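You operate a simulated robot arm through the tools that you are given. There is no shell and no other tool. Be economical: measure what you need, move in short steps, check, and stop when the job is done.

Carry out the task below with a simulated two-armed robot. There is one attempt and no reset: what you move stays moved.

JOB
On the ledge, fold the grey cloth in half.

The check looks at the end state, three seconds after you hand in, the way a careful person would. Anything else that was tipped, shoved, dropped, spilled or broken makes it a failure. Flat cloth is picked up by pressing the open fingertips on it (5 to 10 N) and closing them slowly along it; thin cloth reads only 2 to 8 mm in the jaws.

ROBOT AND FRAMES
Two 7-joint arms with three-finger grippers on one trunk, on a base that drives. Base frame: it is fixed to the floor where the robot stands at the start and does not move with it; the origin is under the middle of the robot, x ahead of it, y to its left, z up. Readings come in m, degrees, newtons and seconds.
The left shoulder is at the start at [0.05, 0.154, 0.979], the right one opposite. With the tool pointing down near the work surface each hand reaches from about 0.24 to 0.64 m from the robot's upright axis, wherever it stands, measured 20 degrees to its own side. Places, roughly: ledge [0.5, 0.1, 0.8]. Payload 2.69 kg a hand.
Tool frame (each hand has its own): the origin (TCP) lies between the finger pads and is the grasp point; the fingertips stand 0.029 m ahead of it; z points along the fingers, y is the line along which they close. Largest opening 0.12 m; the body of the gripper starts 0.078 m behind the TCP.
Orientation is told as [roll, pitch, yaw] about the base's x, y, z axes, in that order, counted from this pose: with the fingers straight down and closing along the base's y, the tool's x points along the base's -x, its y along +y and its z along -z.

CONTROLS
- The arms move only by the tool apply_moves. It takes "left_deltas", "right_deltas" or both (then of equal length, played together; a hand with none holds still); each is one flat list of numbers, 7 for each row, row after row: the shift along the tool's x, y, z in m, then the turn, a rotation vector about the tool's x, y, z in degrees, then the closure, from 0 (fully open) to 1 (shut). In form: [x, y, z, rx, ry, rz, hand, x, y, z, rx, ry, rz, hand, ...]. A call has 1 to 20 rows; each row shifts and turns the commanded pose from where the row before left it, along the tool's axes as they then stand. A row lasts 0.2 s, in which the tool goes at most 0.05 m and 8.6 degrees; a call with a longer step from one row to the next is refused whole, and so is a gripper value outside its range. A pose out of reach is approached as far as the arm can. The call stops where the force on the tool passes 40 N (or 10 N more than at its start, if that is more) or the arm is blocked; 0.2 s more then pass. The fingers move at their own pace and stop on an object; they squeeze with about 39 N. The grip force told is the motor's: it shows also when the fingers shut on nothing. Time passes only in rows, and 0.2 s behind the last, so rows that do not move let the fingers close. The reply holds the time, the measured pose of the TCP, the force on the tool along the base axes, the opening and the grip force, in the units named above and with some noise, with the torque about the TCP (base axes, N m) and any sound that the robot's microphone picked up, and new pictures: "views" is both (left out), scene, wrist or none (wrist: the cameras of the hands that moved).
- Cameras (640 x 400 px; columns grow to the right, rows downward): "scene" is now at [0.1815, -0.0293, 1.1408]; the picture's right is [-0.19, -0.98, 0.00], its down [-0.42, 0.08, -0.90] and it looks along [0.89, -0.17, -0.43] (base axes); focal length 214 px, centre (320, 200). "left" rides on the left gripper at [0.063, 0, -0.104] in its tool frame; the picture's right is [0.00, 1.00, 0.00], its down [-0.83, 0.00, -0.56] and it looks along [-0.56, 0.00, 0.83] (tool axes); focal length 275 px, centre (320, 200). "right" rides on the right gripper at [0.063, 0, -0.104] in its tool frame; the picture's right is [0.00, 1.00, 0.00], its down [-0.83, 0.00, -0.56] and it looks along [-0.56, 0.00, 0.83] (tool axes); focal length 275 px, centre (320, 200). There is no depth. A picture from a camera that has moved, and an enlarged one, comes with that camera's place and axes in the base frame and with its lens. The place of the scene camera against the robot may be out by one fixed shift of up to 0.025 m in any direction.
- raise_lower(by): slides the trunk up (or, below 0, down) by that many m; the arms and the scene camera ride with it, the base frame stays. It gives what a move gives, with no picture.
- base_move(legs): drives the robot by 1 to 6 legs, each [ahead, left, turn to the left] in m, m and degrees, along the robot's own axes; the way and the turn of a leg run together, so that a leg with both is an arc; at most 1.5 m and 180 degrees a leg. The arms and the cameras ride along, it lands a little off, and it stops where it bumps. It gives what a move gives, and a new picture of the scene camera.
- turn_head(pan, tilt): turns the head with the scene camera to pan (to the left, within 80 degrees either way) and tilt (down, from -29 to 69), counted from straight ahead of the robot. It gives what a move gives, and a new picture of the scene camera.
- inspect(camera, box): a new picture of the part [left, top, right, bottom] of that camera's present view, enlarged. No time passes.
- sign_off(): hands the job in; it is judged then, once.

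Go step by step. Nothing tells you exact positions but the pictures and the camera data: compare them with the known pose of the tool, close in by small moves and look again before you grip or let go. The budget is 120 turns and 260 pictures, counting those below and the enlarged ones. Unless the task says otherwise, let go and move clear before handing in, and close with one line.

The tools are called after "Call:" as name(argument=value, ...) on one line, values as JSON. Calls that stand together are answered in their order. apply_moves: Moves the arms, as the interface text tells. Its arguments: {"type":"object","properties":{"left_deltas":{"type":"array","items":{"type":"number"}},"right_deltas":{"type":"array","items":{"type":"number"}},"views":{"type":"string","enum":["both","scene","wrist","none"]}},"required":[]} The other tools are called the same way: raise_lower (by) slides the trunk up or down; base_move (legs) drives the base; turn_head (pan, tilt) turns the head that bears the scene camera; inspect (camera, box) takes an enlarged picture of a part of a camera's view; sign_off () hands the job in.

At the start:

```text
time_s: 0.0
left_position: [0.3996, 0.076, 1.0598]
left_ee_rot: [0.0, -0.1, 0.0]
left_contact_force: [-0.1, 0.0, 0.0]
left_wrist_torque: [-0.01, 0.02, -0.01]
left_grip_width: 0.1198
left_gripper_force: 0.0
right_position: [0.2813, -0.198, 1.0438]
right_ee_rot: [0.0, 0.1, 0.0]
right_contact_force: [0.0, 0.7, 0.6]
right_wrist_torque: [-0.02, 0.0, -0.02]
right_grip_width: 0.1201
right_gripper_force: 0.1
trunk travel left (down, up): [-0.35, 0.088]
robot x, y, heading: [0.0014, 0.0034, -0.3]
head pan, tilt: [-10.8, 25.2]
```

scene: 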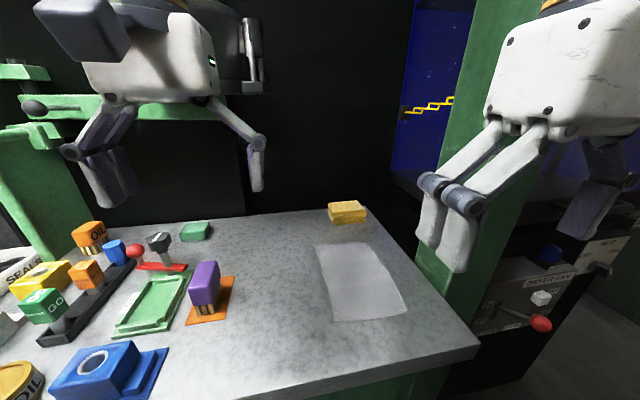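
right: 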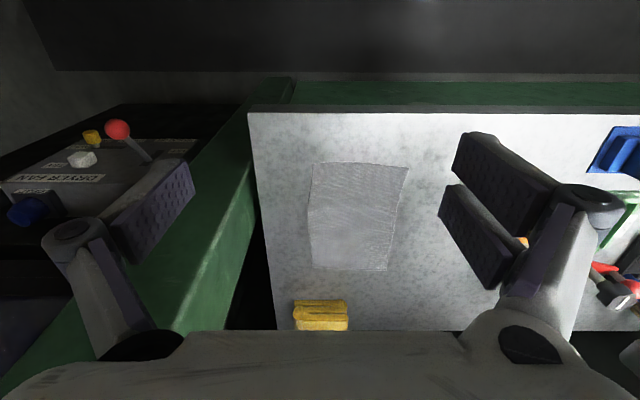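
left: 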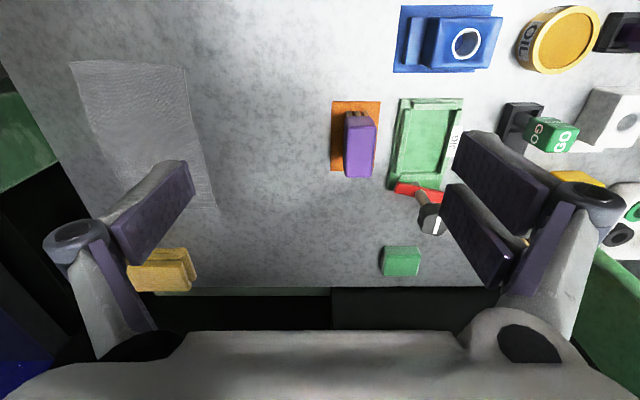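

I see the grey cloth near the right end of the ledge, roughly x 0.39–0.61 and y −0.21 to −0.075, with a sponge behind it. I plan to fold the near edge onto the far edge with both hands. First I'll check the floor space so the robot can be centred on the cloth.

Call:
turn_head(pan=-45, tilt=55)

Call:
turn_head(pan=-12, tilt=60)

```text
time_s: 1.0
left_position: [0.3998, 0.0763, 1.0592]
left_ee_rot: [0.0, -0.2, 0.0]
left_contact_force: [-0.4, -0.2, -0.1]
left_wrist_torque: [0.04, 0.02, 0.01]
left_grip_width: 0.12
left_gripper_force: 0.1
right_position: [0.2805, -0.1992, 1.0449]
right_ee_rot: [0.0, 0.0, 0.0]
right_contact_force: [0.0, -0.6, -0.5]
right_wrist_torque: [0.0, -0.01, 0.01]
right_grip_width: 0.12
right_gripper_force: 0.1
trunk travel left (down, up): [-0.35, 0.088]
robot x, y, heading: [-0.0014, 0.0049, -0.0]
head pan, tilt: [-45.0, 55.0]
camera scene: at [0.1421, -0.063, 1.0972], right [-0.71, -0.71, 0.0], down [-0.58, 0.58, -0.57], along [0.41, -0.41, -0.82], focal length 214 px, centre (320, 200)
```

scene: 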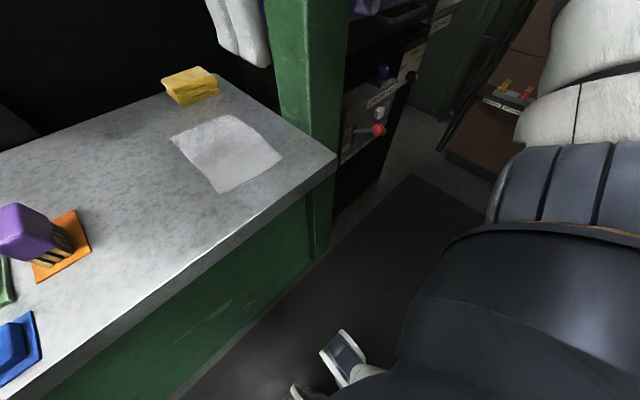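

```text
time_s: 2.0
left_position: [0.3987, 0.0755, 1.0597]
left_ee_rot: [0.0, 0.0, 0.0]
left_contact_force: [0.1, -0.7, -0.5]
left_wrist_torque: [-0.03, 0.0, 0.01]
left_grip_width: 0.12
left_gripper_force: 0.1
right_position: [0.2805, -0.1983, 1.0434]
right_ee_rot: [-0.1, 0.0, 0.0]
right_contact_force: [0.4, -0.1, -0.2]
right_wrist_torque: [0.02, -0.01, 0.01]
right_grip_width: 0.1202
right_gripper_force: 0.1
trunk travel left (down, up): [-0.35, 0.088]
robot x, y, heading: [0.0026, -0.0028, -0.0]
head pan, tilt: [-12.0, 60.0]
camera scene: at [0.1562, -0.026, 1.0911], right [-0.21, -0.98, 0.0], down [-0.85, 0.18, -0.5], along [0.49, -0.1, -0.87], focal length 214 px, centre (320, 200)
```

scene: 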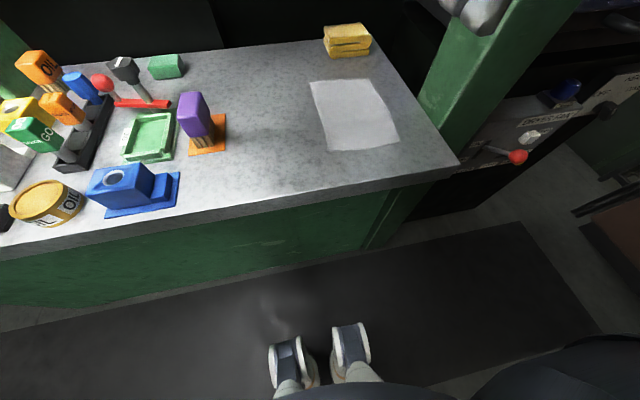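

The floor is clear, and there's a green post just past the ledge's right end. I'll shift slightly right and ahead, staying clear of the post, so both hands can reach the cloth.

Call:
base_move(legs=[[0.04, -0.08, 0]])

```text
time_s: 3.3
left_position: [0.4379, -0.0043, 1.0593]
left_ee_rot: [0.0, 0.0, 0.0]
left_contact_force: [-0.2, -1.0, 0.1]
left_wrist_torque: [0.03, 0.04, 0.02]
left_grip_width: 0.1201
left_gripper_force: 0.1
right_position: [0.3218, -0.278, 1.0437]
right_ee_rot: [-0.1, 0.0, 0.0]
right_contact_force: [0.1, 0.5, -1.1]
right_wrist_torque: [0.0, 0.02, -0.02]
right_grip_width: 0.1202
right_gripper_force: 0.0
trunk travel left (down, up): [-0.35, 0.088]
robot x, y, heading: [0.0369, -0.0808, -0.1]
head pan, tilt: [-12.0, 60.0]
camera scene: at [0.1961, -0.1062, 1.091], right [-0.21, -0.98, 0.0], down [-0.85, 0.18, -0.5], along [0.49, -0.1, -0.87], focal length 214 px, centre (320, 200)
```

scene: 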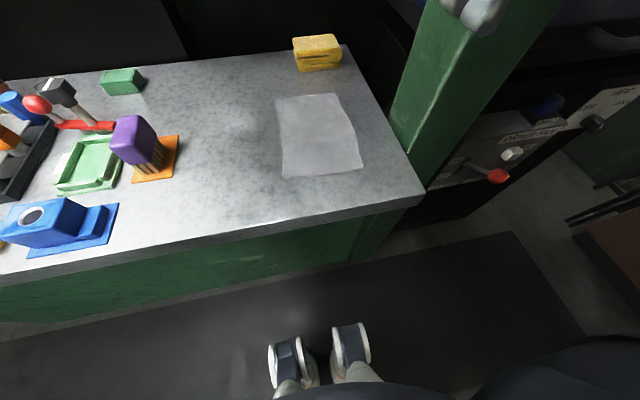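

The base moved as planned. Next I turn both hands 90° so the fingers close along x, with the wrist cameras on the outer sides.

Call:
apply_moves(left_deltas=[0, 0, 0, 0, 0, 8.2, 0, 0, 0, 0, 0, 0, 8.2, 0, 0, 0, 0, 0, 0, 8.2, 0, 0, 0, 0, 0, 0, 8.2, 0, 0, 0, 0, 0, 0, 8.2, 0, 0, 0, 0, 0, 0, 8.2, 0, 0, 0, 0, 0, 0, 8.2, 0, 0, 0, 0, 0, 0, 8.2, 0, 0, 0, 0, 0, 0, 8.2, 0, 0, 0, 0, 0, 0, 8.2, 0, 0, 0, 0, 0, 0, 8, 0.6], right_deltas=[0, 0, 0, 0, 0, -8.2, 0, 0, 0, 0, 0, 0, -8.2, 0, 0, 0, 0, 0, 0, -8.2, 0, 0, 0, 0, 0, 0, -8.2, 0, 0, 0, 0, 0, 0, -8.2, 0, 0, 0, 0, 0, 0, -8.2, 0, 0, 0, 0, 0, 0, -8.2, 0, 0, 0, 0, 0, 0, -8.2, 0, 0, 0, 0, 0, 0, -8.2, 0, 0, 0, 0, 0, 0, -8.2, 0, 0, 0, 0, 0, 0, -8, 0.6])

```text
time_s: 5.7
left_position: [0.4377, -0.0056, 1.0608]
left_ee_rot: [0.2, 0.1, -90.2]
left_contact_force: [0.1, 0.2, 0.1]
left_wrist_torque: [0.0, 0.01, -0.02]
left_grip_width: 0.0475
left_gripper_force: 0.1
right_position: [0.3207, -0.2775, 1.0435]
right_ee_rot: [0.1, -0.1, 90.2]
right_contact_force: [0.1, 0.4, 0.3]
right_wrist_torque: [0.02, 0.02, 0.01]
right_grip_width: 0.0474
right_gripper_force: 0.1
trunk travel left (down, up): [-0.35, 0.088]
robot x, y, heading: [0.0378, -0.0781, -0.1]
head pan, tilt: [-12.0, 60.0]
camera scene: at [0.1959, -0.1058, 1.0911], right [-0.21, -0.98, 0.0], down [-0.85, 0.18, -0.5], along [0.49, -0.1, -0.87], focal length 214 px, centre (320, 200)
camera right: at [0.3203, -0.3417, 1.1479], right [-1.0, -0.01, 0.0], down [-0.01, 0.83, 0.56], along [0.0, 0.56, -0.83], focal length 275 px, centre (320, 200)
camera left: at [0.4397, 0.0591, 1.1656], right [1.0, -0.01, 0.0], down [-0.01, -0.83, 0.56], along [0.0, -0.56, -0.83], focal length 275 px, centre (320, 200)
```

scene: 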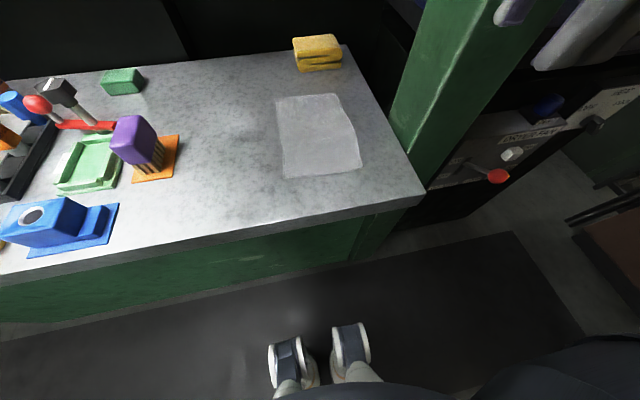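
right: 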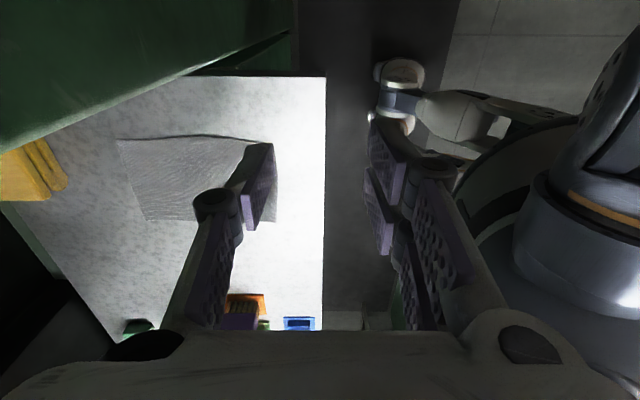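
left: 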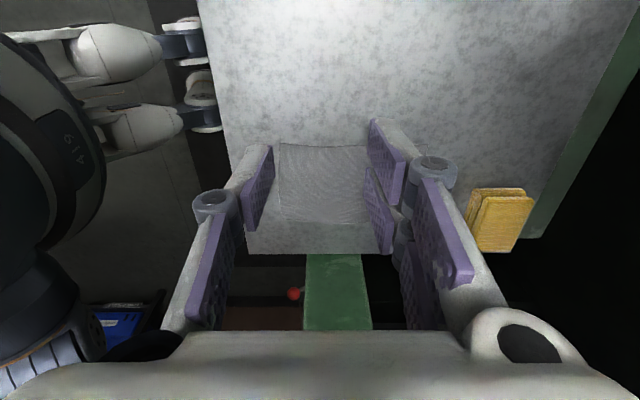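

Both hands turned cleanly. I'll bring them over the near corners of the cloth and stop at z ≈ 0.90.

Call:
apply_moves(left_deltas=[-0.0165, -0.0051, 0.0322, 0, 0, 0, 0.75, -0.0165, -0.0051, 0.0322, 0, 0, 0, 0.75, -0.0165, -0.0051, 0.0322, 0, 0, 0, 0.75, -0.0165, -0.0051, 0.0322, 0, 0, 0, 0.75, -0.0165, -0.0051, 0.0322, 0, 0, 0, 0.75], right_deltas=[-0.0165, -0.0182, 0.0287, 0, 0, 0, 0.75, -0.0165, -0.0182, 0.0287, 0, 0, 0, 0.75, -0.0165, -0.0182, 0.0287, 0, 0, 0, 0.75, -0.0165, -0.0182, 0.0287, 0, 0, 0, 0.75, -0.0165, -0.0182, 0.0287, 0, 0, 0, 0.75])

```text
time_s: 6.9
left_position: [0.4141, -0.0862, 0.8992]
left_ee_rot: [0.0, 0.0, -90.1]
left_contact_force: [0.0, 0.6, 0.1]
left_wrist_torque: [-0.01, 0.02, 0.03]
left_grip_width: 0.0299
left_gripper_force: 0.1
right_position: [0.4132, -0.1952, 0.8998]
right_ee_rot: [0.0, 0.0, 90.0]
right_contact_force: [0.4, -0.7, -0.6]
right_wrist_torque: [-0.03, 0.02, -0.01]
right_grip_width: 0.03
right_gripper_force: 0.0
trunk travel left (down, up): [-0.35, 0.088]
robot x, y, heading: [0.0421, -0.0793, -0.2]
head pan, tilt: [-12.0, 60.0]
camera scene: at [0.1963, -0.1057, 1.091], right [-0.21, -0.98, 0.0], down [-0.85, 0.18, -0.5], along [0.49, -0.1, -0.87], focal length 214 px, centre (320, 200)
camera right: at [0.4122, -0.259, 1.004], right [-1.0, 0.0, 0.0], down [0.0, 0.83, 0.56], along [0.0, 0.56, -0.83], focal length 275 px, centre (320, 200)
camera left: at [0.4149, -0.0234, 1.0041], right [1.0, 0.0, 0.0], down [0.0, -0.83, 0.56], along [0.0, -0.56, -0.83], focal length 275 px, centre (320, 200)
```

scene: 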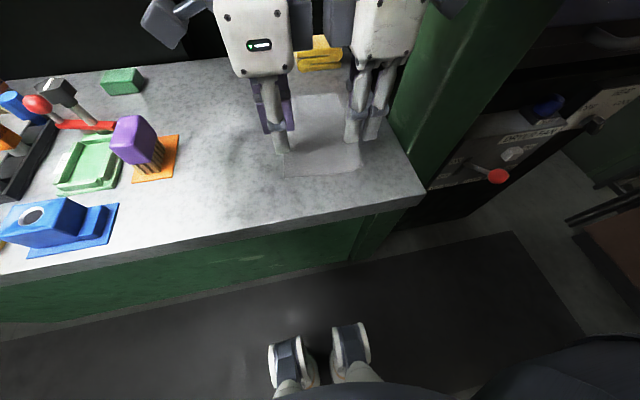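
right: 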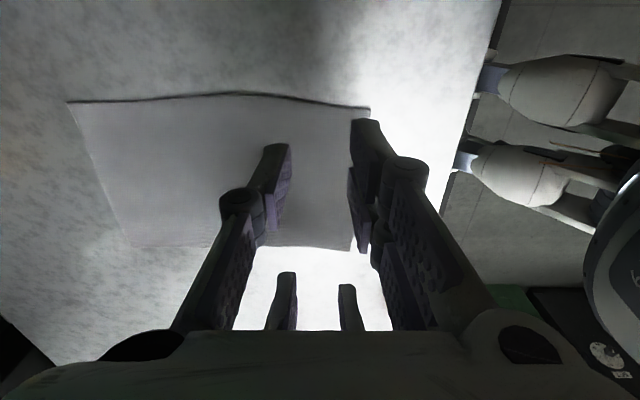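
left: 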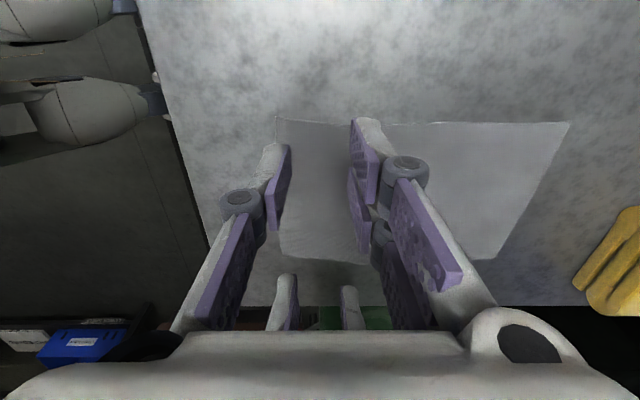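

From both wrist cameras I put the ledge at z ≈ 0.82 and the cloth at x 0.38–0.58, y −0.21 to −0.08. I'll correct slightly and go down to just above it.

Call:
apply_moves(left_deltas=[-0.004, -0.003, 0.018, 0, 0, 0, 0.75, -0.004, -0.003, 0.018, 0, 0, 0, 0.75, 0, 0, 0.003, 0, 0, 0, 0.75], right_deltas=[0, 0.0025, 0.018, 0, 0, 0, 0.75, 0, 0.0025, 0.018, 0, 0, 0, 0.75, 0, 0, 0.003, 0, 0, 0, 0.75])

```text
time_s: 7.7
left_position: [0.4084, -0.0942, 0.8593]
left_ee_rot: [-0.1, -0.1, -89.9]
left_contact_force: [0.3, 0.3, 0.9]
left_wrist_torque: [-0.04, -0.01, 0.0]
left_grip_width: 0.03
left_gripper_force: 0.0
right_position: [0.4068, -0.195, 0.8609]
right_ee_rot: [0.0, 0.0, 90.1]
right_contact_force: [0.3, 0.0, -0.2]
right_wrist_torque: [-0.01, -0.01, 0.03]
right_grip_width: 0.0298
right_gripper_force: 0.1
trunk travel left (down, up): [-0.35, 0.088]
robot x, y, heading: [0.0413, -0.0811, -0.0]
head pan, tilt: [-12.0, 60.0]
camera scene: at [0.1958, -0.1057, 1.0911], right [-0.21, -0.98, 0.0], down [-0.85, 0.18, -0.5], along [0.49, -0.1, -0.87], focal length 214 px, centre (320, 200)
camera right: at [0.4062, -0.2589, 0.9652], right [-1.0, 0.0, 0.0], down [0.0, 0.83, 0.56], along [0.0, 0.56, -0.83], focal length 275 px, centre (320, 200)
camera left: at [0.4086, -0.0312, 0.9654], right [1.0, 0.0, 0.0], down [0.0, -0.83, 0.56], along [0.0, -0.56, -0.83], focal length 275 px, centre (320, 200)
```

scene: 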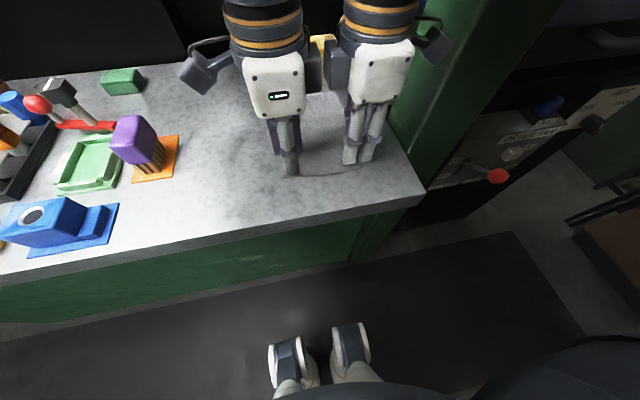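
right: 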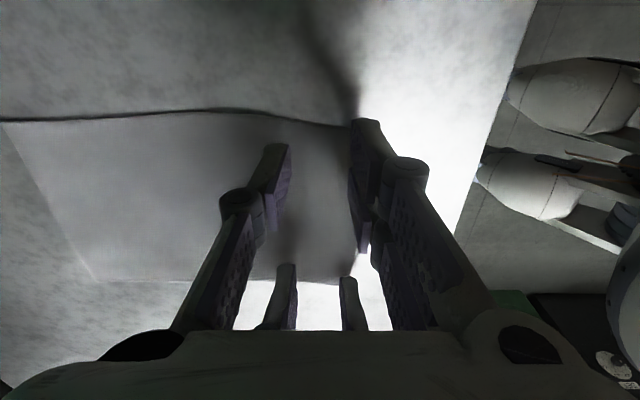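
left: 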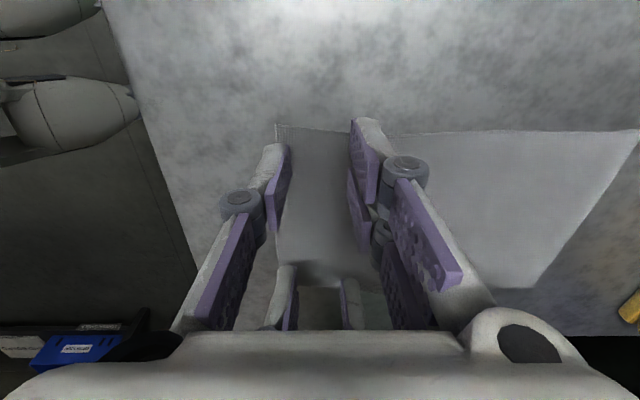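

The tips are about 10 mm above the ledge and lined up on the near edge. I'm lowering in small steps and watching the force.

Call:
apply_moves(left_deltas=[0, 0.003, 0.002, 0, 0, 0, 0.75, 0, 0, 0.002, 0, 0, 0, 0.75, 0, 0, 0.002, 0, 0, 0, 0.75], right_deltas=[0, -0.002, 0.002, 0, 0, 0, 0.75, 0, 0, 0.002, 0, 0, 0, 0.75, 0, 0, 0.003, 0, 0, 0, 0.75], views="none")

Call:
apply_moves(left_deltas=[0, 0, 0.002, 0, 0, 0, 0.75, 0, 0, 0, 0, 0, 0, 0.75], right_deltas=[0, 0, 0.002, 0, 0, 0, 0.75, 0, 0, 0, 0, 0, 0, 0.75], views="none")

```text
time_s: 8.5
left_position: [0.41, -0.0942, 0.8529]
left_ee_rot: [0.1, 0.1, -90.0]
left_contact_force: [0.0, 0.4, 0.3]
left_wrist_torque: [0.06, 0.01, 0.01]
left_grip_width: 0.03
left_gripper_force: 0.1
right_position: [0.4084, -0.1968, 0.8533]
right_ee_rot: [0.0, 0.0, 90.0]
right_contact_force: [-0.2, 0.5, 0.0]
right_wrist_torque: [0.01, -0.01, -0.02]
right_grip_width: 0.0297
right_gripper_force: 0.0
trunk travel left (down, up): [-0.35, 0.088]
robot x, y, heading: [0.0403, -0.08, 0.0]
head pan, tilt: [-12.0, 60.0]
```

```text
time_s: 9.1
left_position: [0.4112, -0.095, 0.8515]
left_ee_rot: [0.1, -0.1, -90.0]
left_contact_force: [-1.4, -0.2, -0.4]
left_wrist_torque: [-0.01, 0.01, -0.05]
left_grip_width: 0.0301
left_gripper_force: 0.0
right_position: [0.4081, -0.1965, 0.853]
right_ee_rot: [0.0, 0.0, 89.9]
right_contact_force: [-0.4, 0.0, -0.3]
right_wrist_torque: [0.01, 0.02, 0.0]
right_grip_width: 0.0302
right_gripper_force: 0.1
trunk travel left (down, up): [-0.35, 0.088]
robot x, y, heading: [0.04, -0.0766, -0.1]
head pan, tilt: [-12.0, 60.0]
```

Call:
apply_moves(left_deltas=[0, 0, 0.002, 0, 0, 0, 0.75, 0, 0, 0, 0, 0, 0, 0.75], right_deltas=[0, 0, 0.002, 0, 0, 0, 0.75, 0, 0, 0, 0, 0, 0, 0.75], views="none")

Call:
apply_moves(left_deltas=[0, 0, 0.002, 0, 0, 0, 0.75, 0, 0, 0, 0, 0, 0, 0.75], right_deltas=[0, 0, 0.002, 0, 0, 0, 0.75, 0, 0, 0, 0, 0, 0, 0.75], views="wrist")

```text
time_s: 9.7
left_position: [0.4093, -0.0946, 0.8512]
left_ee_rot: [0.1, 0.0, -89.9]
left_contact_force: [0.6, 0.1, 1.8]
left_wrist_torque: [0.0, 0.0, -0.01]
left_grip_width: 0.0301
left_gripper_force: 0.2
right_position: [0.4081, -0.196, 0.8493]
right_ee_rot: [0.0, 0.0, 90.0]
right_contact_force: [0.4, 0.6, 0.9]
right_wrist_torque: [-0.03, 0.04, -0.01]
right_grip_width: 0.0299
right_gripper_force: 0.0
trunk travel left (down, up): [-0.35, 0.088]
robot x, y, heading: [0.0392, -0.0806, -0.2]
head pan, tilt: [-12.0, 60.0]
```

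```text
time_s: 10.3
left_position: [0.4084, -0.094, 0.8485]
left_ee_rot: [0.2, -0.2, -90.0]
left_contact_force: [0.3, 0.7, 17.2]
left_wrist_torque: [0.06, 0.17, -0.04]
left_grip_width: 0.0308
left_gripper_force: 0.2
right_position: [0.4078, -0.1958, 0.8486]
right_ee_rot: [-0.2, 0.1, 89.8]
right_contact_force: [0.3, -1.1, 13.2]
right_wrist_torque: [-0.03, 0.25, 0.07]
right_grip_width: 0.0295
right_gripper_force: 0.0
trunk travel left (down, up): [-0.35, 0.088]
robot x, y, heading: [0.0408, -0.0794, 0.1]
head pan, tilt: [-12.0, 60.0]
camera right: at [0.4074, -0.2592, 0.954], right [-1.0, 0.0, 0.0], down [-0.01, 0.83, 0.56], along [0.0, 0.56, -0.83], focal length 275 px, centre (320, 200)
camera left: at [0.4109, -0.0312, 0.9548], right [1.0, 0.0, 0.0], down [-0.01, -0.83, 0.56], along [0.0, -0.56, -0.83], focal length 275 px, centre (320, 200)
```

right: 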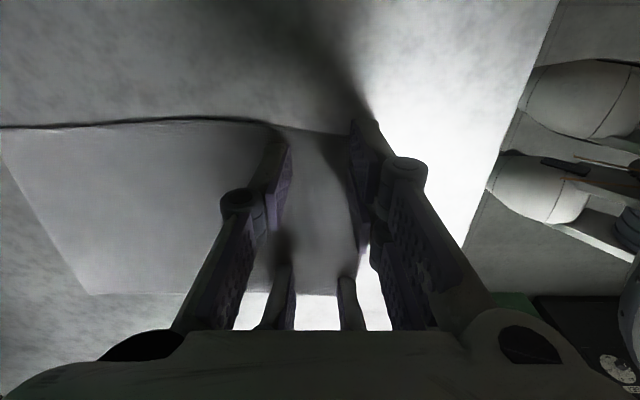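
left: 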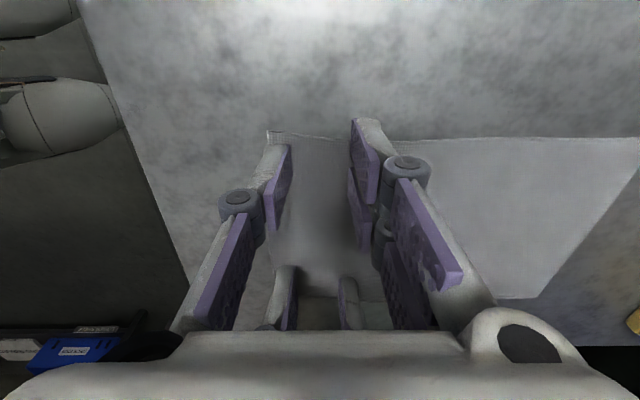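

Contact reads 13–17 N with the ledge top at z ≈ 0.8195, and the outer fingers are on the cloth's near border. I'll ease off about 1 mm and close slowly.

Call:
apply_moves(left_deltas=[0, 0, -0.0011, 0, 0, 0, 0.75, 0, 0, 0, 0, 0, 0, 0.77, 0, 0, 0, 0, 0, 0, 0.79, 0, 0, 0, 0, 0, 0, 0.81, 0, 0, 0, 0, 0, 0, 0.83, 0, 0, 0, 0, 0, 0, 0.85], right_deltas=[0, 0, -0.0007, 0, 0, 0, 0.75, 0, 0, 0, 0, 0, 0, 0.77, 0, 0, 0, 0, 0, 0, 0.79, 0, 0, 0, 0, 0, 0, 0.81, 0, 0, 0, 0, 0, 0, 0.83, 0, 0, 0, 0, 0, 0, 0.85], views="wrist")

```text
time_s: 11.7
left_position: [0.4093, -0.0947, 0.8496]
left_ee_rot: [0.1, 0.0, -90.0]
left_contact_force: [0.1, 1.3, 3.8]
left_wrist_torque: [0.0, 0.01, 0.01]
left_grip_width: 0.0169
left_gripper_force: 0.1
right_position: [0.408, -0.1947, 0.849]
right_ee_rot: [-0.1, 0.0, 90.0]
right_contact_force: [1.2, 0.2, 10.2]
right_wrist_torque: [0.04, 0.1, -0.01]
right_grip_width: 0.0159
right_gripper_force: 0.2
trunk travel left (down, up): [-0.35, 0.088]
robot x, y, heading: [0.0399, -0.0793, -0.1]
head pan, tilt: [-12.0, 60.0]
camera right: at [0.408, -0.2592, 0.9534], right [-1.0, 0.0, 0.0], down [0.0, 0.83, 0.56], along [0.0, 0.56, -0.83], focal length 275 px, centre (320, 200)
camera left: at [0.4114, -0.0311, 0.9546], right [1.0, 0.0, 0.0], down [0.0, -0.83, 0.56], along [0.0, -0.56, -0.83], focal length 275 px, centre (320, 200)
```

right: 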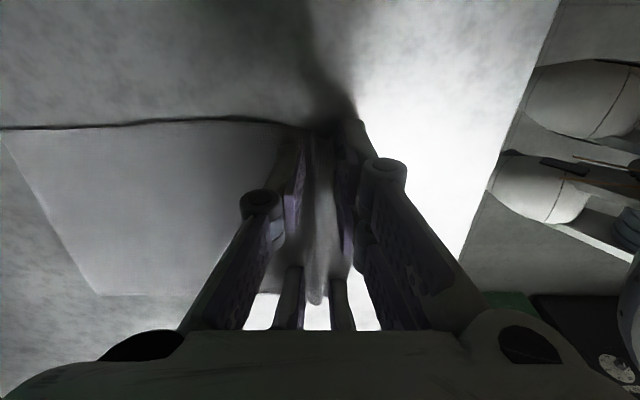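
left: 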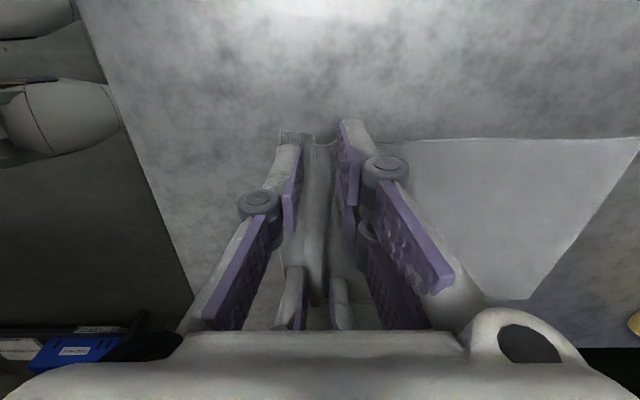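

The cloth is rising as a ridge between both finger pairs. I'll keep closing.

Call:
apply_moves(left_deltas=[0, 0, 0.0003, 0, 0, 0, 0.87, 0, 0, 0, 0, 0, 0, 0.89, 0, 0, 0, 0, 0, 0, 0.91, 0, 0, 0, 0, 0, 0, 0.93, 0, 0, 0, 0, 0, 0, 0.95, 0, 0, 0, 0, 0, 0, 0.97, 0, 0, 0, 0, 0, 0, 1, 0, 0, 0, 0, 0, 0, 1], right_deltas=[0, 0, 0, 0, 0, 0, 0.87, 0, 0, 0, 0, 0, 0, 0.89, 0, 0, 0, 0, 0, 0, 0.91, 0, 0, 0, 0, 0, 0, 0.93, 0, 0, 0, 0, 0, 0, 0.95, 0, 0, 0, 0, 0, 0, 0.97, 0, 0, 0, 0, 0, 0, 1, 0, 0, 0, 0, 0, 0, 1], views="wrist")

```text
time_s: 13.5
left_position: [0.4101, -0.0937, 0.8491]
left_ee_rot: [0.2, 0.0, -90.0]
left_contact_force: [-1.0, -0.9, 0.0]
left_wrist_torque: [0.02, 0.0, -0.02]
left_grip_width: 0.0056
left_gripper_force: 34.3
right_position: [0.4083, -0.1958, 0.8493]
right_ee_rot: [-0.1, 0.0, 90.0]
right_contact_force: [0.1, 1.7, -0.1]
right_wrist_torque: [-0.03, 0.0, 0.04]
right_grip_width: 0.005
right_gripper_force: 33.6
trunk travel left (down, up): [-0.35, 0.088]
robot x, y, heading: [0.0431, -0.0783, -0.2]
head pan, tilt: [-12.0, 60.0]
camera right: at [0.4082, -0.2593, 0.9532], right [-1.0, 0.0, 0.0], down [0.0, 0.83, 0.56], along [0.0, 0.56, -0.83], focal length 275 px, centre (320, 200)
camera left: at [0.4118, -0.0314, 0.9542], right [1.0, 0.0, 0.0], down [0.0, -0.83, 0.56], along [0.0, -0.56, -0.83], focal length 275 px, centre (320, 200)
```

right: 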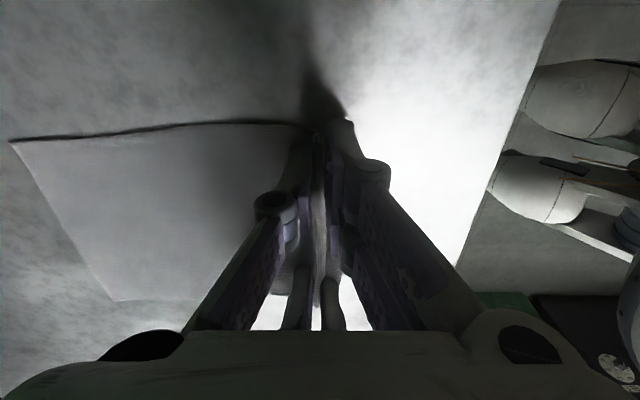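
left: 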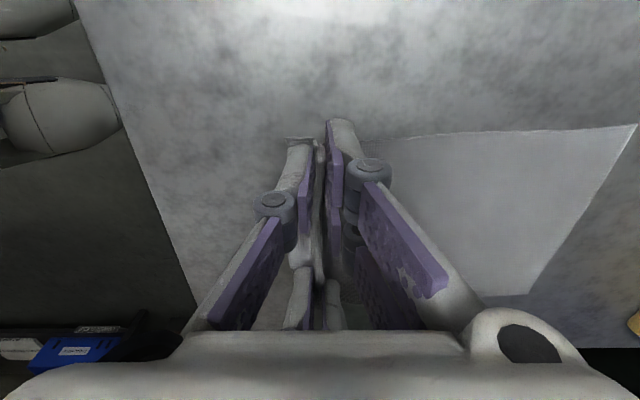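

Both grips hold (5–6 mm), but each has caught a tucked ridge plus a small flap. I'll open again to see whether the ridge springs flat, since that decides how to place the edge later.

Call:
apply_moves(left_deltas=[0, 0, 0, 0, 0, 0, 0.75, 0, 0, -0.005, 0, 0, 0, 0.7, 0, 0, -0.01, 0, 0, 0, 0.7, 0, 0, -0.02, 0, 0, 0, 0.7, 0, 0, 0, 0, 0, 0, 0.7], right_deltas=[0, 0, 0, 0, 0, 0, 0.75, 0, 0, -0.005, 0, 0, 0, 0.7, 0, 0, -0.01, 0, 0, 0, 0.7, 0, 0, -0.02, 0, 0, 0, 0.7, 0, 0, 0, 0, 0, 0, 0.7], views="wrist")

```text
time_s: 14.7
left_position: [0.4117, -0.0956, 0.8845]
left_ee_rot: [-0.1, 0.0, -90.0]
left_contact_force: [0.2, -0.1, 0.8]
left_wrist_torque: [-0.02, -0.02, -0.03]
left_grip_width: 0.036
left_gripper_force: 0.1
right_position: [0.4067, -0.1952, 0.8831]
right_ee_rot: [0.0, 0.0, 90.0]
right_contact_force: [0.3, 0.9, -0.5]
right_wrist_torque: [0.0, 0.02, 0.02]
right_grip_width: 0.036
right_gripper_force: 0.2
trunk travel left (down, up): [-0.35, 0.088]
robot x, y, heading: [0.0413, -0.083, -0.1]
head pan, tilt: [-12.0, 60.0]
camera right: at [0.4079, -0.2591, 0.9882], right [-1.0, 0.0, 0.0], down [0.0, 0.83, 0.56], along [0.0, 0.56, -0.83], focal length 275 px, centre (320, 200)
camera left: at [0.4114, -0.032, 0.9893], right [1.0, 0.0, 0.0], down [0.0, -0.83, 0.56], along [0.0, -0.56, -0.83], focal length 275 px, centre (320, 200)
```

right: 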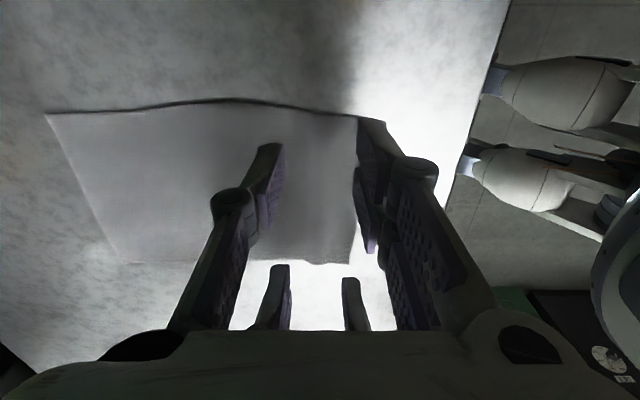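
left: 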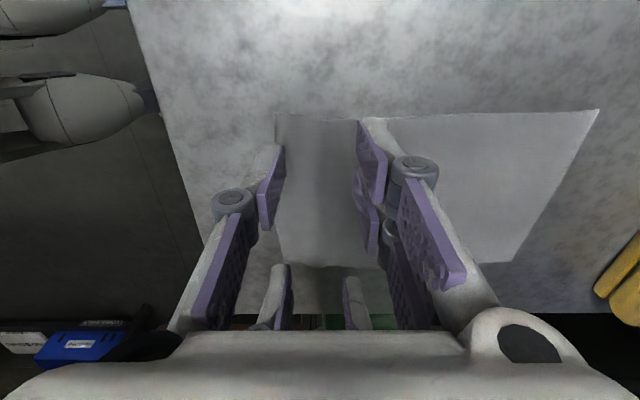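

The ridge springs completely flat again, so placing with the tool pointing down will work. I'll re-grip closer to the edge with a narrower opening to take up less cloth.

Call:
apply_moves(left_deltas=[0, -0.0055, 0.01, 0, 0, 0, 0.83, 0, -0.005, 0.01, 0, 0, 0, 0.83, 0, 0, 0.01, 0, 0, 0, 0.83, 0, 0, 0.0035, 0, 0, 0, 0.83, 0, 0, 0.0022, 0, 0, 0, 0.83, 0, 0, 0, 0, 0, 0, 0.83], right_deltas=[0, 0.004, 0.01, 0, 0, 0, 0.83, 0, 0.004, 0.01, 0, 0, 0, 0.83, 0, 0, 0.01, 0, 0, 0, 0.83, 0, 0, 0.0035, 0, 0, 0, 0.83, 0, 0, 0.0018, 0, 0, 0, 0.83, 0, 0, 0, 0, 0, 0, 0.83], views="wrist")

```text
time_s: 16.1
left_position: [0.4, -0.0951, 0.85]
left_ee_rot: [0.2, -0.1, -90.0]
left_contact_force: [0.4, 1.1, 13.2]
left_wrist_torque: [0.02, 0.13, -0.02]
left_grip_width: 0.0198
left_gripper_force: 0.0
right_position: [0.399, -0.1952, 0.8492]
right_ee_rot: [-0.2, 0.0, 89.9]
right_contact_force: [0.8, -1.3, 13.5]
right_wrist_torque: [-0.02, 0.11, 0.05]
right_grip_width: 0.0194
right_gripper_force: 0.1
trunk travel left (down, up): [-0.35, 0.088]
robot x, y, heading: [0.0401, -0.0791, -0.2]
head pan, tilt: [-12.0, 60.0]
camera right: at [0.3991, -0.2595, 0.9536], right [-1.0, 0.0, 0.0], down [-0.01, 0.83, 0.56], along [0.0, 0.56, -0.83], focal length 275 px, centre (320, 200)
camera left: at [0.4002, -0.0313, 0.9545], right [1.0, 0.0, 0.0], down [-0.01, -0.83, 0.56], along [0.0, -0.56, -0.83], focal length 275 px, centre (320, 200)
```

right: 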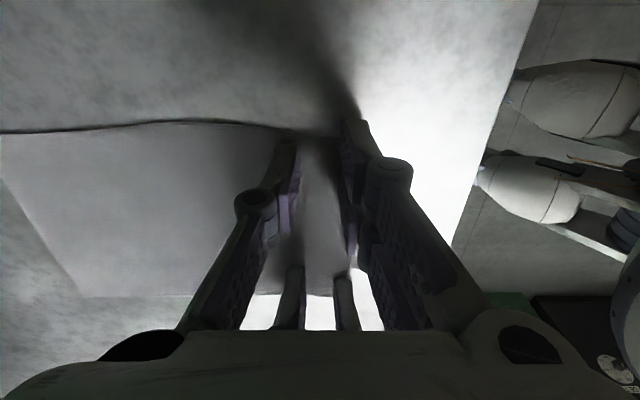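
left: 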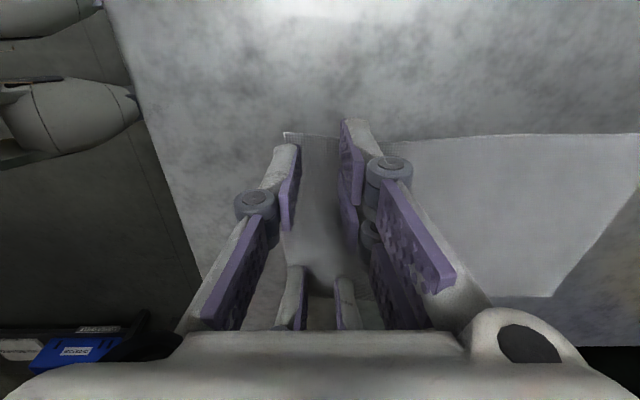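

Contact is good, with the edge just under the outer fingers. I'll ease off slightly, close slowly, then lift 2 cm to check.

Call:
apply_moves(left_deltas=[0, 0, -0.0004, 0, 0, 0, 0.84, 0, 0, 0, 0, 0, 0, 0.86, 0, 0, 0, 0, 0, 0, 0.88, 0, 0, 0, 0, 0, 0, 0.9, 0, 0, 0, 0, 0, 0, 0.92, 0, 0, 0, 0, 0, 0, 0.94, 0, 0, 0, 0, 0, 0, 0.96, 0, 0, 0, 0, 0, 0, 0.98, 0, 0, 0, 0, 0, 0, 1, 0, 0, 0, 0, 0, 0, 1, 0, 0, 0, 0, 0, 0, 1], right_deltas=[0, 0, -0.0004, 0, 0, 0, 0.84, 0, 0, 0, 0, 0, 0, 0.86, 0, 0, 0, 0, 0, 0, 0.88, 0, 0, 0, 0, 0, 0, 0.9, 0, 0, 0, 0, 0, 0, 0.92, 0, 0, 0, 0, 0, 0, 0.94, 0, 0, 0, 0, 0, 0, 0.96, 0, 0, 0, 0, 0, 0, 0.98, 0, 0, 0, 0, 0, 0, 1, 0, 0, 0, 0, 0, 0, 1, 0, 0, 0, 0, 0, 0, 1], views="none")

Call:
apply_moves(left_deltas=[0, 0.0015, -0.008, 0, 0, 0, 1, 0, 0.0015, -0.008, 0, 0, 0, 1, 0, 0.002, -0.008, 0, 0, 0, 1, 0, 0, 0, 0, 0, 0, 1], right_deltas=[0, -0.0015, -0.008, 0, 0, 0, 1, 0, -0.0015, -0.008, 0, 0, 0, 1, 0, -0.002, -0.008, 0, 0, 0, 1, 0, 0, 0, 0, 0, 0, 1])

```text
time_s: 18.5
left_position: [0.3996, -0.0943, 0.8481]
left_ee_rot: [0.1, 0.0, -90.0]
left_contact_force: [1.1, -0.2, 0.3]
left_wrist_torque: [-0.01, 0.01, 0.03]
left_grip_width: 0.002
left_gripper_force: 30.1
right_position: [0.3999, -0.1954, 0.8494]
right_ee_rot: [-0.1, 0.0, 90.0]
right_contact_force: [-1.5, 0.1, -1.2]
right_wrist_torque: [0.03, 0.05, -0.01]
right_grip_width: 0.0031
right_gripper_force: 32.6
trunk travel left (down, up): [-0.35, 0.088]
robot x, y, heading: [0.0411, -0.0774, 0.1]
head pan, tilt: [-12.0, 60.0]
```

```text
time_s: 19.5
left_position: [0.4049, -0.0956, 0.8719]
left_ee_rot: [0.0, 0.1, -90.0]
left_contact_force: [-0.8, -0.5, 0.3]
left_wrist_torque: [-0.01, -0.02, -0.07]
left_grip_width: 0.0012
left_gripper_force: 30.5
right_position: [0.4051, -0.1948, 0.8735]
right_ee_rot: [0.0, 0.1, 90.0]
right_contact_force: [0.9, 0.2, 0.3]
right_wrist_torque: [0.02, 0.02, 0.0]
right_grip_width: 0.0017
right_gripper_force: 29.1
trunk travel left (down, up): [-0.35, 0.088]
robot x, y, heading: [0.0382, -0.0791, -0.1]
head pan, tilt: [-12.0, 60.0]
camera scene: at [0.1959, -0.1058, 1.0911], right [-0.21, -0.98, 0.0], down [-0.85, 0.18, -0.5], along [0.49, -0.1, -0.87], focal length 214 px, centre (320, 200)
camera right: at [0.405, -0.2595, 0.9774], right [-1.0, 0.0, 0.0], down [0.0, 0.83, 0.56], along [0.0, 0.56, -0.83], focal length 275 px, centre (320, 200)
camera left: at [0.406, -0.0317, 0.9776], right [1.0, 0.0, 0.0], down [0.0, -0.83, 0.56], along [0.0, -0.56, -0.83], focal length 275 px, centre (320, 200)
```

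scene: 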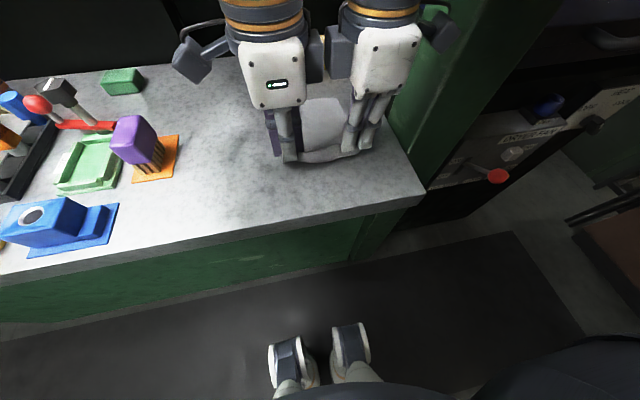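
right: 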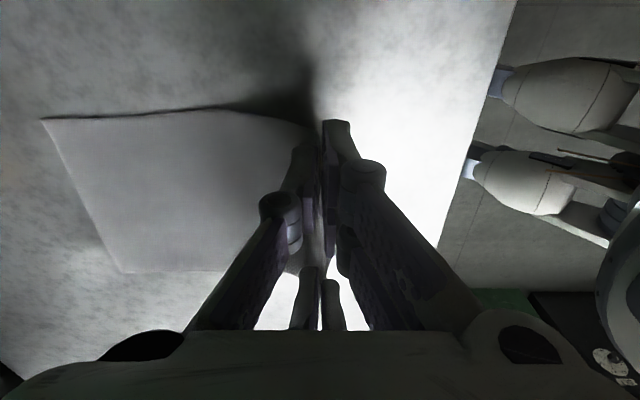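
left: 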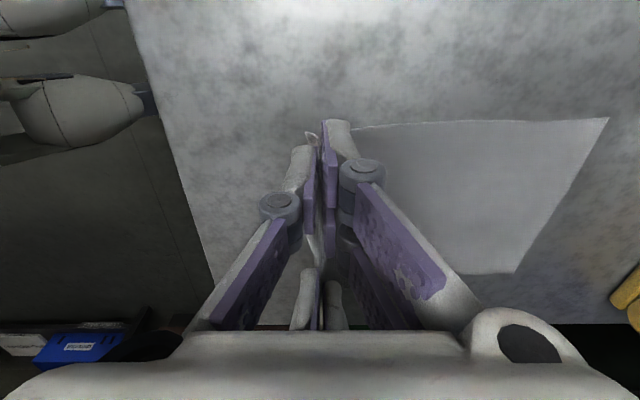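

The near edge appears to be lifting with both hands. I'll zoom in to confirm.

Call:
inspect(camera="scene", box=[230, 60, 430, 190])

```text
3.08 times, centred on (330, 125) of scene
camera zoom: at [0.1959, -0.1058, 1.0911], right [-0.21, -0.98, 0.0], down [-0.85, 0.18, -0.5], along [0.49, -0.1, -0.87], focal length 660 px, centre (289, 431)
```

zoom: 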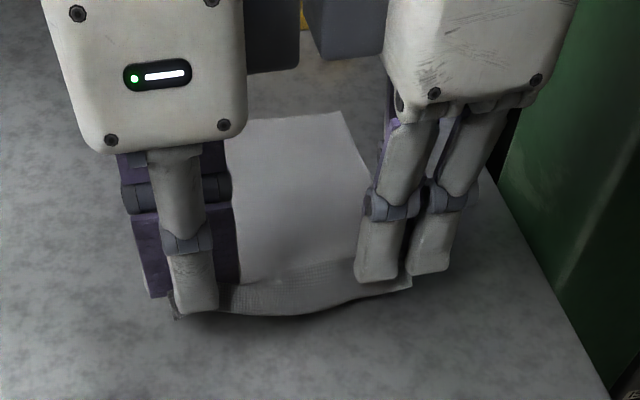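

The whole near edge is lifted, with only a tiny flap below the fingers. Next I carry it in an arc over the middle line (crease at x ≈ 0.47) and check partway.

Call:
apply_moves(left_deltas=[0, 0.0055, -0.013, 0, 0, 0, 1, 0, 0.0055, -0.0135, 0, 0, 0, 1, 0, 0.01, -0.01, 0, 0, 0, 1, 0, 0.01, -0.01, 0, 0, 0, 1, 0, 0.0125, -0.005, 0, 0, 0, 1, 0, 0.0125, -0.005, 0, 0, 0, 1, 0, 0.015, 0.001, 0, 0, 0, 1, 0, 0.015, 0.001, 0, 0, 0, 1], right_deltas=[0, -0.0055, -0.013, 0, 0, 0, 1, 0, -0.0055, -0.0135, 0, 0, 0, 1, 0, -0.01, -0.01, 0, 0, 0, 1, 0, -0.01, -0.01, 0, 0, 0, 1, 0, -0.0125, -0.005, 0, 0, 0, 1, 0, -0.0125, -0.005, 0, 0, 0, 1, 0, -0.015, 0.001, 0, 0, 0, 1, 0, -0.015, 0.001, 0, 0, 0, 1])

```text
time_s: 21.3
left_position: [0.4878, -0.0935, 0.9293]
left_ee_rot: [0.2, -0.1, -90.1]
left_contact_force: [1.2, -1.8, -0.5]
left_wrist_torque: [-0.01, -0.01, -0.02]
left_grip_width: 0.003
left_gripper_force: 33.5
right_position: [0.487, -0.1944, 0.9313]
right_ee_rot: [-0.4, 0.1, 90.1]
right_contact_force: [0.0, 0.0, 0.2]
right_wrist_torque: [0.03, -0.05, 0.03]
right_grip_width: 0.0016
right_gripper_force: 29.2
trunk travel left (down, up): [-0.35, 0.088]
robot x, y, heading: [0.0381, -0.0849, -0.1]
head pan, tilt: [-12.0, 60.0]
camera scene: at [0.1913, -0.1042, 1.0918], right [-0.21, -0.98, 0.0], down [-0.85, 0.18, -0.5], along [0.49, -0.11, -0.86], focal length 214 px, centre (320, 200)
camera right: at [0.4869, -0.2571, 1.0349], right [-1.0, -0.01, -0.01], down [-0.01, 0.83, 0.55], along [0.0, 0.55, -0.83], focal length 275 px, centre (320, 200)
camera left: at [0.4879, -0.0304, 1.0343], right [1.0, 0.0, 0.01], down [-0.01, -0.83, 0.56], along [0.0, -0.56, -0.83], focal length 275 px, centre (320, 200)
```

scene: 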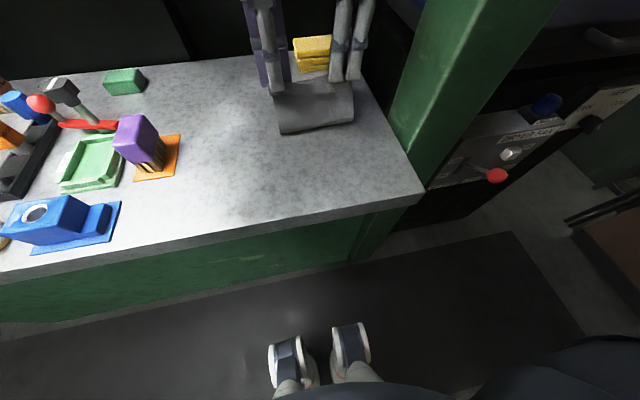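
right: 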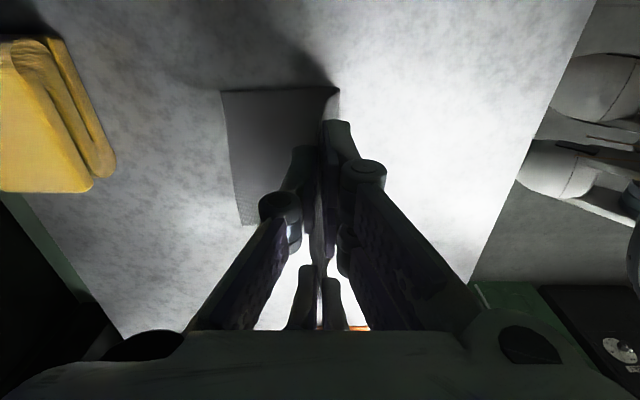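
left: 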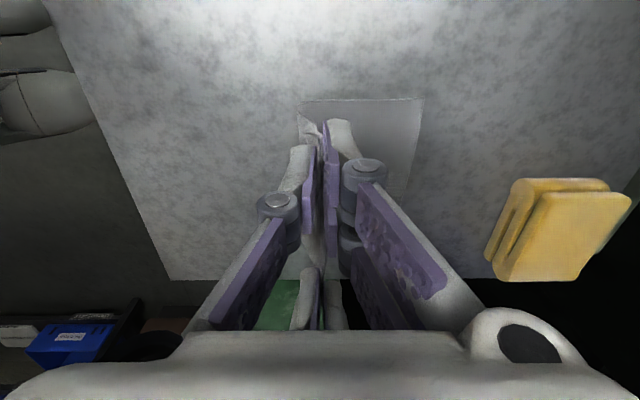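

The fold is progressing well: the far half is still flat, with its edge at x ≈ 0.563. I'll continue the arc down to just above that edge.

Call:
apply_moves(left_deltas=[0, 0.01, 0.004, 0, 0, 0, 1, 0, 0.01, 0.004, 0, 0, 0, 1, 0, 0.01, 0.008, 0, 0, 0, 1, 0, 0.01, 0.009, 0, 0, 0, 1, 0, 0.007, 0.01, 0, 0, 0, 1, 0, 0.007, 0.01, 0, 0, 0, 1, 0, 0.004, 0.008, 0, 0, 0, 1, 0, 0.004, 0.007, 0, 0, 0, 1], right_deltas=[0, -0.01, 0.004, 0, 0, 0, 1, 0, -0.01, 0.004, 0, 0, 0, 1, 0, -0.01, 0.008, 0, 0, 0, 1, 0, -0.01, 0.009, 0, 0, 0, 1, 0, -0.007, 0.01, 0, 0, 0, 1, 0, -0.007, 0.01, 0, 0, 0, 1, 0, -0.004, 0.008, 0, 0, 0, 1, 0, -0.004, 0.007, 0, 0, 0, 1])

Call:
inspect(camera="scene", box=[220, 30, 420, 155])

```text
time_s: 23.1
left_position: [0.538, -0.0905, 0.8753]
left_ee_rot: [1.0, -0.2, -90.0]
left_contact_force: [1.3, 0.0, -0.9]
left_wrist_torque: [0.02, 0.01, -0.01]
left_grip_width: 0.0028
left_gripper_force: 33.4
right_position: [0.5394, -0.1899, 0.8821]
right_ee_rot: [-1.5, 0.4, 90.0]
right_contact_force: [0.4, 0.1, 0.2]
right_wrist_torque: [-0.07, 0.11, 0.04]
right_grip_width: 0.0013
right_gripper_force: 29.7
trunk travel left (down, up): [-0.35, 0.088]
robot x, y, heading: [0.0414, -0.0763, 0.2]
head pan, tilt: [-12.0, 60.0]
camera scene: at [0.1769, -0.0998, 1.0935], right [-0.21, -0.98, 0.0], down [-0.84, 0.18, -0.52], along [0.5, -0.11, -0.86], focal length 214 px, centre (320, 200)
camera right: at [0.5362, -0.254, 0.9862], right [-1.0, -0.01, -0.03], down [-0.02, 0.83, 0.55], along [0.02, 0.55, -0.83], focal length 275 px, centre (320, 200)
camera left: at [0.5375, -0.0265, 0.9813], right [1.0, 0.0, 0.02], down [-0.01, -0.83, 0.56], along [0.01, -0.56, -0.83], focal length 275 px, centre (320, 200)
```

scene: 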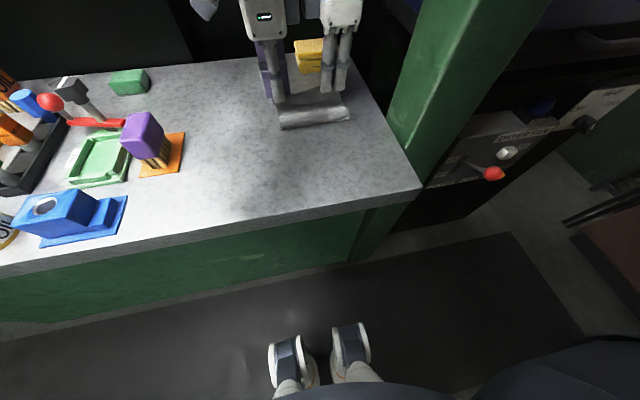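
right: 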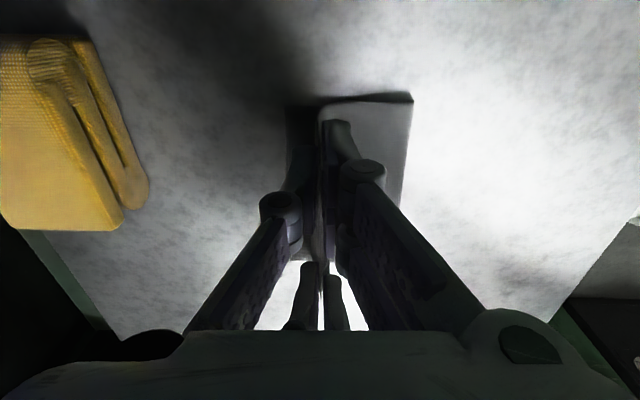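
left: 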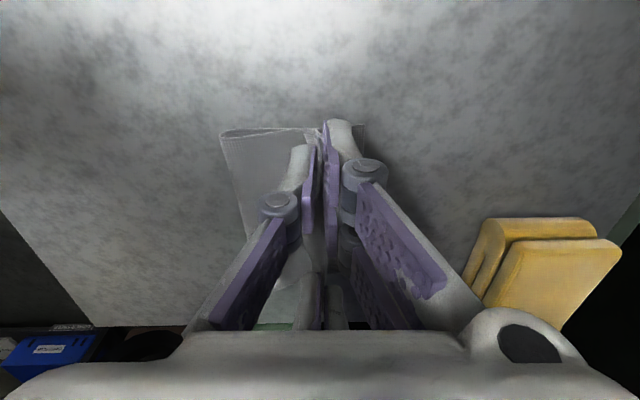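

```text
3.20 times, centred on (320, 92) of scene
camera zoom: at [0.1769, -0.0998, 1.0935], right [-0.21, -0.98, 0.0], down [-0.84, 0.18, -0.52], along [0.5, -0.11, -0.86], focal length 686 px, centre (320, 544)
```

zoom: 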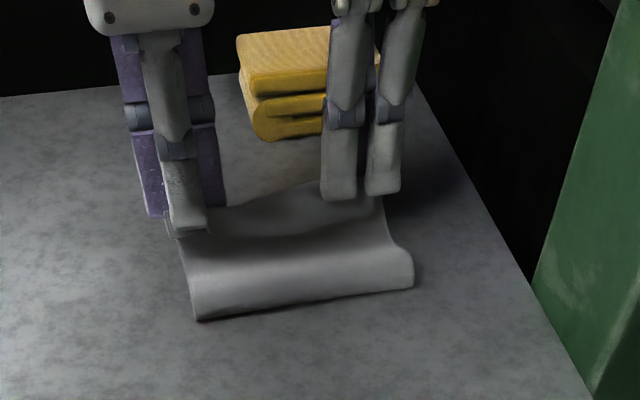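

The hands stopped about 1 cm short and a little high, near their reach limit. I'll pause a moment and re-read the pose.

Call:
apply_moves(left_deltas=[0, 0, 0, 0, 0, 0, 1, 0, 0, 0, 0, 0, 0, 1, 0, 0, 0, 0, 0, 0, 1], right_deltas=[0, 0, 0, 0, 0, 0, 1, 0, 0, 0, 0, 0, 0, 1, 0, 0, 0, 0, 0, 0, 1], views="none")

```text
time_s: 23.9
left_position: [0.5375, -0.0892, 0.8771]
left_ee_rot: [1.0, -0.3, -90.0]
left_contact_force: [-0.7, -0.3, 1.5]
left_wrist_torque: [-0.02, -0.02, 0.03]
left_grip_width: 0.0014
left_gripper_force: 30.5
right_position: [0.5397, -0.1901, 0.8817]
right_ee_rot: [-1.5, 0.5, 90.0]
right_contact_force: [0.5, -0.3, 1.1]
right_wrist_torque: [0.03, 0.03, -0.01]
right_grip_width: 0.0013
right_gripper_force: 30.5
trunk travel left (down, up): [-0.35, 0.088]
robot x, y, heading: [0.0411, -0.0781, -0.3]
head pan, tilt: [-12.0, 60.0]
```

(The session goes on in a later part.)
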